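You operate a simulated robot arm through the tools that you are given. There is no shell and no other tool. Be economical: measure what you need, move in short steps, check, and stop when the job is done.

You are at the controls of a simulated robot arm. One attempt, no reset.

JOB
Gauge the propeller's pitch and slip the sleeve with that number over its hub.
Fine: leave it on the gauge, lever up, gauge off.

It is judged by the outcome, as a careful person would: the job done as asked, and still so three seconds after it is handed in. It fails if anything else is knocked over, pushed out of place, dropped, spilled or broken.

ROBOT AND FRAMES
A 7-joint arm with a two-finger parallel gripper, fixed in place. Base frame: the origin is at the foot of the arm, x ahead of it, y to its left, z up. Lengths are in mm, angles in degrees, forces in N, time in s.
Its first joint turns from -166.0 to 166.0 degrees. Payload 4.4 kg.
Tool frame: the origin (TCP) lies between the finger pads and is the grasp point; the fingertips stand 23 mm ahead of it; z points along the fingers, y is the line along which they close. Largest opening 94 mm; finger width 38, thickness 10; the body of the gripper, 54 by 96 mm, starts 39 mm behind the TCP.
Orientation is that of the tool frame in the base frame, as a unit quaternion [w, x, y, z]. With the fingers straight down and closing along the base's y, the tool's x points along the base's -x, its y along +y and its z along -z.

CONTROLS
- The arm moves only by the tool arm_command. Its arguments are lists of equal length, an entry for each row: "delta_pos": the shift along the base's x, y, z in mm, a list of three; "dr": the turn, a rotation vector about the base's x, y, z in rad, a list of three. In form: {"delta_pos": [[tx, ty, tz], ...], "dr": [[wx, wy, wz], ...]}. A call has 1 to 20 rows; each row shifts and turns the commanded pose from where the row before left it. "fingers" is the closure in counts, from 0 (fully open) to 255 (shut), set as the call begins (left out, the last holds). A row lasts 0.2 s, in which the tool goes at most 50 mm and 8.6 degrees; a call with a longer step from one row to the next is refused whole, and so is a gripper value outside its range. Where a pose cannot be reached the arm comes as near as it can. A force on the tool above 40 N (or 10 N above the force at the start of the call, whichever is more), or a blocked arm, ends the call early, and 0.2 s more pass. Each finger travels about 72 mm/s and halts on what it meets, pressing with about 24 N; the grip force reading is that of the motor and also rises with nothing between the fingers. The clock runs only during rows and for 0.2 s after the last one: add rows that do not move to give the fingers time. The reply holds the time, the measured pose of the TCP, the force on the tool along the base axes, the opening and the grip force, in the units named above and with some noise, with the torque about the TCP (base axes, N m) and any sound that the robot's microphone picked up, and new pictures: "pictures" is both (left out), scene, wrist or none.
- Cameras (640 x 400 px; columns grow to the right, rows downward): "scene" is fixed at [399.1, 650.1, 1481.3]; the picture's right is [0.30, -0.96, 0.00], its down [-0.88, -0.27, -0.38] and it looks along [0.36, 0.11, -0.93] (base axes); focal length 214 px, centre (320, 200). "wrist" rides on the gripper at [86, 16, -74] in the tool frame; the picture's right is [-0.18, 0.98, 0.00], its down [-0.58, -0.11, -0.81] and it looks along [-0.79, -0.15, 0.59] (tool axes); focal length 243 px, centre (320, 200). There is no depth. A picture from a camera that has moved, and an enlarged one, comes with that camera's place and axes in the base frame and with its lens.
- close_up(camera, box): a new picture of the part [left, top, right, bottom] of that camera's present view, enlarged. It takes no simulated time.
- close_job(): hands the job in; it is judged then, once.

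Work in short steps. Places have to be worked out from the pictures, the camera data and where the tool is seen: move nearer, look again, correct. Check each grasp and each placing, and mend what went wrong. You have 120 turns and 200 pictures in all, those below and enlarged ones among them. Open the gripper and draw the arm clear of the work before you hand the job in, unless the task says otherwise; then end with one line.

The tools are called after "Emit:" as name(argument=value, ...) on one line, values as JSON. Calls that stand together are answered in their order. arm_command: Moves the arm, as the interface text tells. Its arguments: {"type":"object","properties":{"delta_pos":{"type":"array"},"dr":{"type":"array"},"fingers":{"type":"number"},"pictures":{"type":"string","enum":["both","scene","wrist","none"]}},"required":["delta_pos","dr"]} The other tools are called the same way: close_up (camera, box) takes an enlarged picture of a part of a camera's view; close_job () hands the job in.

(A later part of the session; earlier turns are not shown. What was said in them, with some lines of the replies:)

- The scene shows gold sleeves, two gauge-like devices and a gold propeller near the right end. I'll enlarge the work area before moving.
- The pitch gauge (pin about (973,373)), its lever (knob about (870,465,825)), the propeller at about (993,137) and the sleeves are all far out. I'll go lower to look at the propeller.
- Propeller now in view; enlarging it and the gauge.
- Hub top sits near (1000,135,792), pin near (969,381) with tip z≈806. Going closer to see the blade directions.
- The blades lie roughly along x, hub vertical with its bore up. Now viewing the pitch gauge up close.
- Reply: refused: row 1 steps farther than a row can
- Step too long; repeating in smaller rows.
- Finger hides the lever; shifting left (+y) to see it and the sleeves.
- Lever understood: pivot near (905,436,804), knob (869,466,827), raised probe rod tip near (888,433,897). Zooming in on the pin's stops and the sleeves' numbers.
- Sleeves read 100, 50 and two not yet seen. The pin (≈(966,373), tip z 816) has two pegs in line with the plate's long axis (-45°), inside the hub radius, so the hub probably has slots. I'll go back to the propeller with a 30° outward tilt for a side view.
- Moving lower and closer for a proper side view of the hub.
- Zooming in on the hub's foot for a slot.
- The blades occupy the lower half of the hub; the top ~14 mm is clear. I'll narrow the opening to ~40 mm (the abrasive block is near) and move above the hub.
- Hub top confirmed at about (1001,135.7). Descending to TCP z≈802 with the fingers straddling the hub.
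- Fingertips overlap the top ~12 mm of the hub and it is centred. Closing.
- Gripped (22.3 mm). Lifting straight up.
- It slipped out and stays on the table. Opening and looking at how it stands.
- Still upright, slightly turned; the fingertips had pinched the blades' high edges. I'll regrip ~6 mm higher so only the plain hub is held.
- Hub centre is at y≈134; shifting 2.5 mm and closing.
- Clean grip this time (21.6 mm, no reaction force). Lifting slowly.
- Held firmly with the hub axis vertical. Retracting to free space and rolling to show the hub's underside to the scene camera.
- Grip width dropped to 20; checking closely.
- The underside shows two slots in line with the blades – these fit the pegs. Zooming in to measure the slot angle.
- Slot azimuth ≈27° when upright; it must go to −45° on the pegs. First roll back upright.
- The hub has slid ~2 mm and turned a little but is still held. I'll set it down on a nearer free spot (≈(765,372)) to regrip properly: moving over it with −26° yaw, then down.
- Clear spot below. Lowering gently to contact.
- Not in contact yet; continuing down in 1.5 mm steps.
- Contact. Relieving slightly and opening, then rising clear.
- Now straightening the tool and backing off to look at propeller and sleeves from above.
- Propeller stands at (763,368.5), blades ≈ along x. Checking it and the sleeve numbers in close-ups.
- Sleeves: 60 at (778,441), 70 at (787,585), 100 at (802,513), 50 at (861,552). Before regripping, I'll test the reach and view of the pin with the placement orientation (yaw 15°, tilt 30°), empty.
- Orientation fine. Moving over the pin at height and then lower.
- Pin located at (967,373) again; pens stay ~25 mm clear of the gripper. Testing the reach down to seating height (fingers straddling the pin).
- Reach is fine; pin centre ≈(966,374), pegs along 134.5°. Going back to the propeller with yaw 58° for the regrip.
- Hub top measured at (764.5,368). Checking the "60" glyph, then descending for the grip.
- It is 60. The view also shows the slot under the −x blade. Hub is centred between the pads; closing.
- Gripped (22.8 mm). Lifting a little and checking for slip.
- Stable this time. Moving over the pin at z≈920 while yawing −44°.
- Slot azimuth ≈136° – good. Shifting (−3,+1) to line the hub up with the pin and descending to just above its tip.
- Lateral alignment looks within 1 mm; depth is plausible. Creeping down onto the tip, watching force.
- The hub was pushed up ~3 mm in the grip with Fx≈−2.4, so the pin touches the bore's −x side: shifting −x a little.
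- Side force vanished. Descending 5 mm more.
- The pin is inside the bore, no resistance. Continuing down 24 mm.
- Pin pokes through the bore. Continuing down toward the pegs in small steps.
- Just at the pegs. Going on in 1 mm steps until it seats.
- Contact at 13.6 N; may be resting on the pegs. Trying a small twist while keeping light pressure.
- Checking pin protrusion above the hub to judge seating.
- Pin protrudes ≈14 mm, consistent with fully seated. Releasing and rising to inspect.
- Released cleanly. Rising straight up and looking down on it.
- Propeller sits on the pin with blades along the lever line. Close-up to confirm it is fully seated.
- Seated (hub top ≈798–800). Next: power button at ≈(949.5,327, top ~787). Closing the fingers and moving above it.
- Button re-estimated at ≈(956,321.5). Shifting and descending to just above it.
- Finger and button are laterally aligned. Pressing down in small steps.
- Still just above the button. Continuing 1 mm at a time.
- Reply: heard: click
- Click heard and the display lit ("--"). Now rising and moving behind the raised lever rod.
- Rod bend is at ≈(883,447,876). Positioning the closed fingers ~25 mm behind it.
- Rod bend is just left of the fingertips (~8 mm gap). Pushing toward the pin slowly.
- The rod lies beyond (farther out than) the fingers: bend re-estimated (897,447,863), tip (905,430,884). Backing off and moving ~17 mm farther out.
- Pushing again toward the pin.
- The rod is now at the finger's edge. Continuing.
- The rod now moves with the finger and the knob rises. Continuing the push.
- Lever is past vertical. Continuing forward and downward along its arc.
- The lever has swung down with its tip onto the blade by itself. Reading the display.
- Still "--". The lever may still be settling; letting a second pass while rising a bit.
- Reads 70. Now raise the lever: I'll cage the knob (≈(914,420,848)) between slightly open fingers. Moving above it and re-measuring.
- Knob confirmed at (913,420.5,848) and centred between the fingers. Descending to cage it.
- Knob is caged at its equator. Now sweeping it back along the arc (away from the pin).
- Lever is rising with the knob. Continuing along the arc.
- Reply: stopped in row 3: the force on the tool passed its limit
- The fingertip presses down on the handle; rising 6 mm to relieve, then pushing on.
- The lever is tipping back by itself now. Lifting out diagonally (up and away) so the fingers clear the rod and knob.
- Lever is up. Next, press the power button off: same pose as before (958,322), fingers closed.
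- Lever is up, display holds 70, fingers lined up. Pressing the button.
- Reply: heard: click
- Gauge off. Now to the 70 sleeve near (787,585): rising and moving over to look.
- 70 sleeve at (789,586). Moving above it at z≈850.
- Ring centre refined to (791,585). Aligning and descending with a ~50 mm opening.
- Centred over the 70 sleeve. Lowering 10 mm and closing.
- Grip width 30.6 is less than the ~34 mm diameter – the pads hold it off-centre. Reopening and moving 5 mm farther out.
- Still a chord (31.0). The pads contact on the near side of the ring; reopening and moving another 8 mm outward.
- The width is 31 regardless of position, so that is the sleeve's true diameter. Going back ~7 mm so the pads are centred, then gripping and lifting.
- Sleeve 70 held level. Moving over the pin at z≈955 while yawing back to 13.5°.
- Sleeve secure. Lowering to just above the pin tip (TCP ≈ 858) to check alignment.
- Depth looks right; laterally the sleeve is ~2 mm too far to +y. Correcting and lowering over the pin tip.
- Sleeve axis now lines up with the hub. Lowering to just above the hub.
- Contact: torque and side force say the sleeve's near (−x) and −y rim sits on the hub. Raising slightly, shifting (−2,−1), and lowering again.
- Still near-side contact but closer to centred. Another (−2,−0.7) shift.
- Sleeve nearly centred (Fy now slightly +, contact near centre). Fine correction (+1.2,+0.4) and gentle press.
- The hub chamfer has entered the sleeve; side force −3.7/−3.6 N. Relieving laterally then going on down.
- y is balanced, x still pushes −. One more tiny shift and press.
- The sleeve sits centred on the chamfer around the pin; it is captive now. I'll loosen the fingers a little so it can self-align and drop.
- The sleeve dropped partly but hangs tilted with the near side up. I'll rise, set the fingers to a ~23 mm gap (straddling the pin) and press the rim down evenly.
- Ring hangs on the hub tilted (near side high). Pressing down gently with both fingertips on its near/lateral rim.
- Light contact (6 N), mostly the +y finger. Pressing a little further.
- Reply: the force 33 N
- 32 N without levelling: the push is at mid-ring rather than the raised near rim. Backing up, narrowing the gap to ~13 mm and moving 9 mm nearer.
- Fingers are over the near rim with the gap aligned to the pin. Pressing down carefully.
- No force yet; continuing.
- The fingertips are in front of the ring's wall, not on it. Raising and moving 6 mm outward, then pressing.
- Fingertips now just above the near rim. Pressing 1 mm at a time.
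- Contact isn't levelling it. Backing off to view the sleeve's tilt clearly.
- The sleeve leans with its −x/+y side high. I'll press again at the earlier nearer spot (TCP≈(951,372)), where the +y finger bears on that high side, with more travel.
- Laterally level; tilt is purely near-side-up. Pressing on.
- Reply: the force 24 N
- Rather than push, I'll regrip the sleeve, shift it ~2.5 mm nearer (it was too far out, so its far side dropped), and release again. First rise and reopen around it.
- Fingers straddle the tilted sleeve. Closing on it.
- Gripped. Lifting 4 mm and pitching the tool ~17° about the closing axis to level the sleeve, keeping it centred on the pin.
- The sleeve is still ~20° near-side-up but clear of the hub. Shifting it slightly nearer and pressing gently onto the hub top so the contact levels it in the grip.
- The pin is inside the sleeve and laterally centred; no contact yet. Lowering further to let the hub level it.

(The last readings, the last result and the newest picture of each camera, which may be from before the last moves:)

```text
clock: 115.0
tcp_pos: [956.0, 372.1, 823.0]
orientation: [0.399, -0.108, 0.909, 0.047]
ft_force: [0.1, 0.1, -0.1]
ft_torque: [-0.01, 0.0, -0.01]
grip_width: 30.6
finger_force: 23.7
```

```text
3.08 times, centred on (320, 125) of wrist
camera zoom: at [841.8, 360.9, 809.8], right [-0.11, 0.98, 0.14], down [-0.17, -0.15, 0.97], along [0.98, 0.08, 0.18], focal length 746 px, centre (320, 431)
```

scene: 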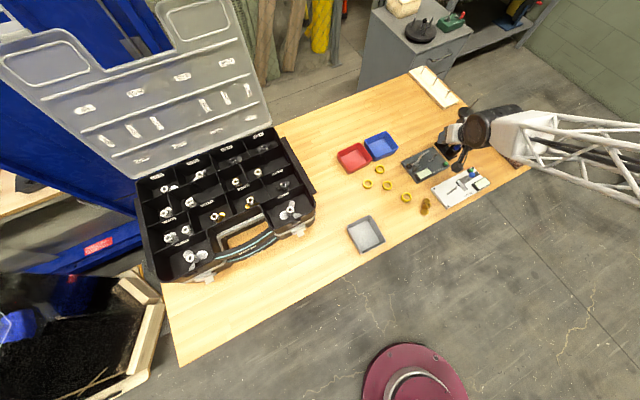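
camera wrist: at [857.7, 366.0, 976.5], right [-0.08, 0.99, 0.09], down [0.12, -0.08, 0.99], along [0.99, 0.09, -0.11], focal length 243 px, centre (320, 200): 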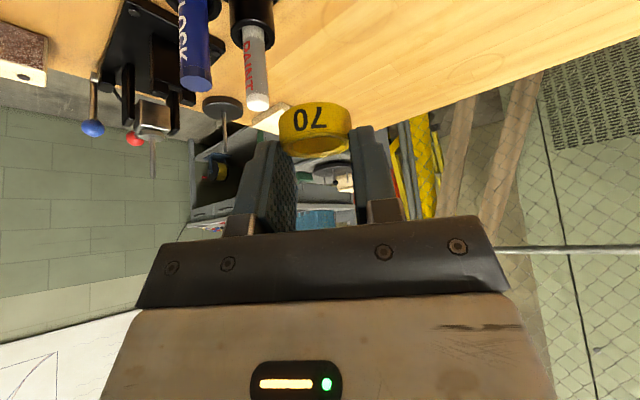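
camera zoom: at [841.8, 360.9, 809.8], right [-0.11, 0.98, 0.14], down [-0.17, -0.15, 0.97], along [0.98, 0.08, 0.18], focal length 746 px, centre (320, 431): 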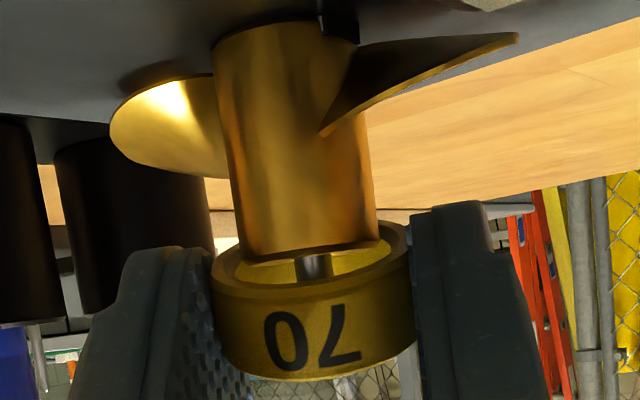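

The hub is entering the sleeve with no force. Continuing down.

Emit:
arm_command(delta_pos=[[0, 0, -1.5], [0, 0, -1.5], [0, 0, -1.5], [0, 0, -1.5], [0, 0, -1]], dr=[[0, 0, 0], [0, 0, 0], [0, 0, 0], [0, 0, 0], [0, 0, 0]], pictures="none")

Emit:
close_up(camera="wrist", box=[250, 60, 390, 190])

```text
clock: 116.2
tcp_pos: [956.5, 372.4, 818.2]
orientation: [0.4, -0.108, 0.909, 0.049]
ft_force: [-2.3, -1.9, 24.0]
ft_torque: [-0.01, 0.13, 0.01]
grip_width: 31.2
finger_force: 23.8
```

```text
3.08 times, centred on (320, 125) of wrist
camera zoom: at [842.7, 361.1, 805.3], right [-0.11, 0.98, 0.14], down [-0.17, -0.15, 0.97], along [0.98, 0.08, 0.19], focal length 746 px, centre (320, 431)
```

zoom: 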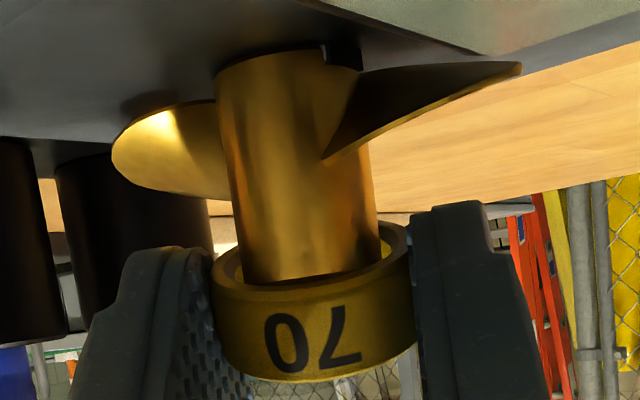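

Near rim is resting on the hub's near edge. Shifting 2.5 mm nearer and lowering again.

Emit:
arm_command(delta_pos=[[0, 0, 2], [-1.5, -0.3, 0], [-1.2, -0.3, 0], [0, 0, -1.5], [0, 0, -1], [0, 0, -1]], dr=[[0, 0, 0], [0, 0, 0], [0, 0, 0], [0, 0, 0], [0, 0, 0], [0, 0, 0]], pictures="none")

Emit:
close_up(camera="wrist", box=[250, 60, 390, 190])

```text
clock: 117.6
tcp_pos: [950.8, 372.2, 812.9]
orientation: [0.398, -0.108, 0.91, 0.047]
ft_force: [0.9, 0.4, 10.1]
ft_torque: [0.03, -0.28, 0.01]
grip_width: 31.3
finger_force: 23.9
```

```text
3.08 times, centred on (320, 125) of wrist
camera zoom: at [838.2, 360.2, 800.2], right [-0.11, 0.98, 0.14], down [-0.17, -0.15, 0.97], along [0.98, 0.08, 0.18], focal length 746 px, centre (320, 431)
```

zoom: 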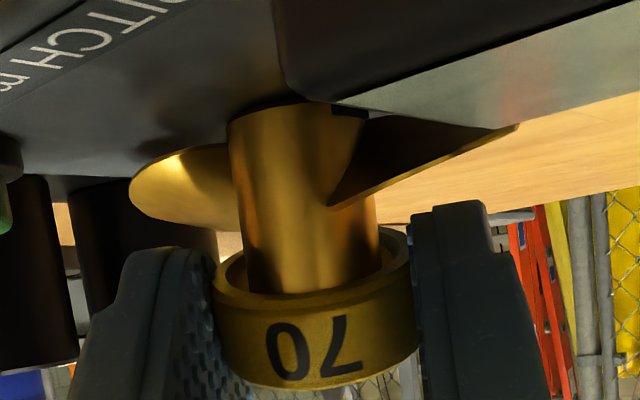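

The hub is now inside the sleeve; its far side rests on the blade. Releasing so the near side can settle.

Emit:
arm_command(delta_pos=[[0, 0, 0.5], [0, 0, 0], [0, 0, 0], [0, 0, 0]], dr=[[0, 0, 0], [0, 0, 0], [0, 0, 0], [0, 0, 0]], fingers=140, pictures="none")

Emit:
close_up(camera="wrist", box=[240, 50, 400, 200])

```text
clock: 118.6
tcp_pos: [951.6, 373.4, 814.7]
orientation: [0.399, -0.108, 0.909, 0.047]
ft_force: [0.0, 0.5, -0.5]
ft_torque: [0.03, 0.0, -0.01]
grip_width: 42.6
finger_force: 0.0
```

```text
2.67 times, centred on (320, 125) of wrist
camera zoom: at [838.3, 360.4, 801.5], right [-0.11, 0.98, 0.14], down [-0.17, -0.15, 0.97], along [0.98, 0.08, 0.18], focal length 647 px, centre (320, 400)
```

zoom: 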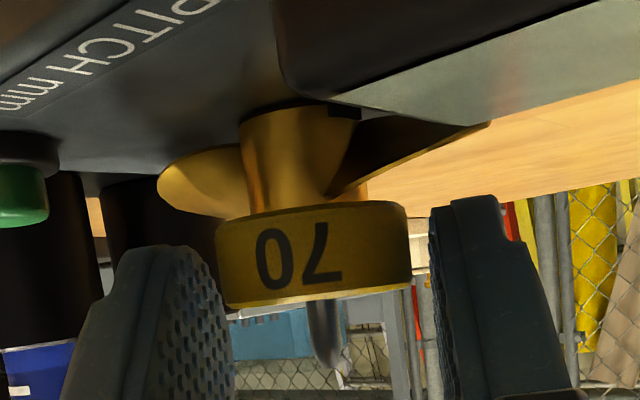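

The sleeve dropped level around the hub. Rising straight up, then drifting away from the lever and retracting.

Emit:
arm_command(delta_pos=[[0, 0, 10], [0, 0, 15], [0, 0, 20], [0, -10, 25], [-10, -15, 30], [-25, -15, 30], [-40, -10, 20], [-40, -10, 10]], dr=[[0, 0, 0], [0, 0, 0], [0, 0, 0], [0, 0, 0], [0, 0, 0], [0, 0, 0], [0, 0, 0], [0, 0, 0]], pictures="scene")

Emit:
close_up(camera="scene", box=[400, 130, 470, 185])

```text
clock: 120.4
tcp_pos: [837.6, 313.5, 973.6]
orientation: [0.398, -0.109, 0.91, 0.047]
ft_force: [0.1, 0.6, -2.0]
ft_torque: [-0.01, -0.04, 0.02]
grip_width: 42.4
finger_force: 0.1
```

scene: 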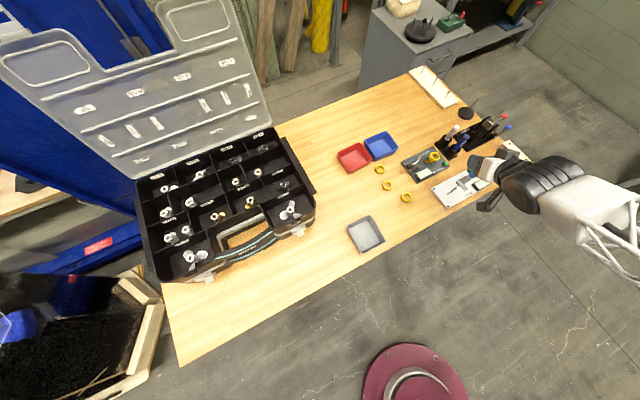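

```text
7.27 times, centred on (435, 158) of scene
camera zoom: at [399.1, 650.1, 1481.3], right [0.3, -0.96, 0.0], down [-0.88, -0.27, -0.38], along [0.36, 0.11, -0.93], focal length 1560 px, centre (-516, 509)
```

zoom: 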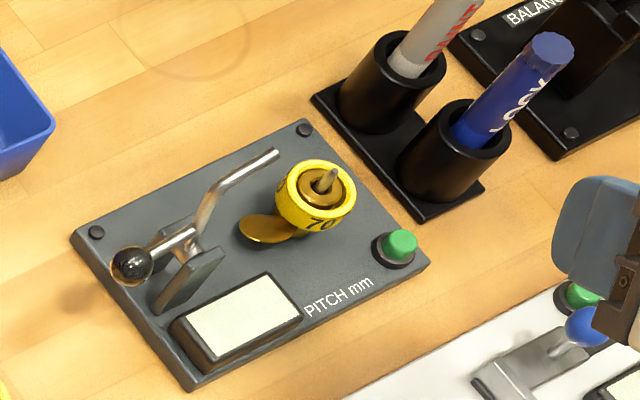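

Sleeve 70 is on the hub, lever up, display blank, everything else in place. Drawing the arm well clear and opening.

Emit:
arm_command(delta_pos=[[-40, -10, 20], [-40, -20, 20], [-40, -20, 10], [-30, -10, 0], [0, 0, 0]], dr=[[0, 0, 0], [0, 0, 0], [0, 0, 0], [0, 0, 0], [0, 0, 0]], fingers=0, pictures="none")

Emit:
close_up(camera="scene", box=[400, 110, 540, 215])

```text
clock: 121.6
tcp_pos: [687.5, 252.2, 1025.0]
orientation: [0.398, -0.108, 0.91, 0.048]
ft_force: [-0.2, 0.1, 0.4]
ft_torque: [0.03, -0.02, 0.03]
grip_width: 93.9
finger_force: 0.2
```

```text
3.81 times, centred on (470, 162) of scene
camera zoom: at [399.1, 650.1, 1481.3], right [0.3, -0.96, 0.0], down [-0.88, -0.27, -0.38], along [0.36, 0.11, -0.93], focal length 817 px, centre (-251, 343)
```

zoom: 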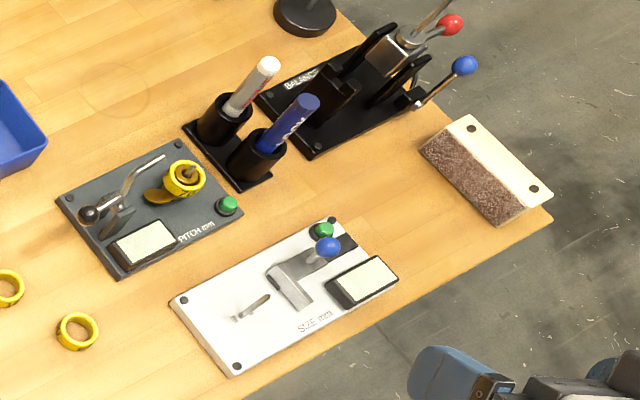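

All is in order; handing in.

Emit:
close_job()

```text
The job is handed in.
```

The propeller gauged at a pitch of 70 mm, and the 70 sleeve is over its hub; the propeller is left on the gauge, with the lever up and the gauge off.
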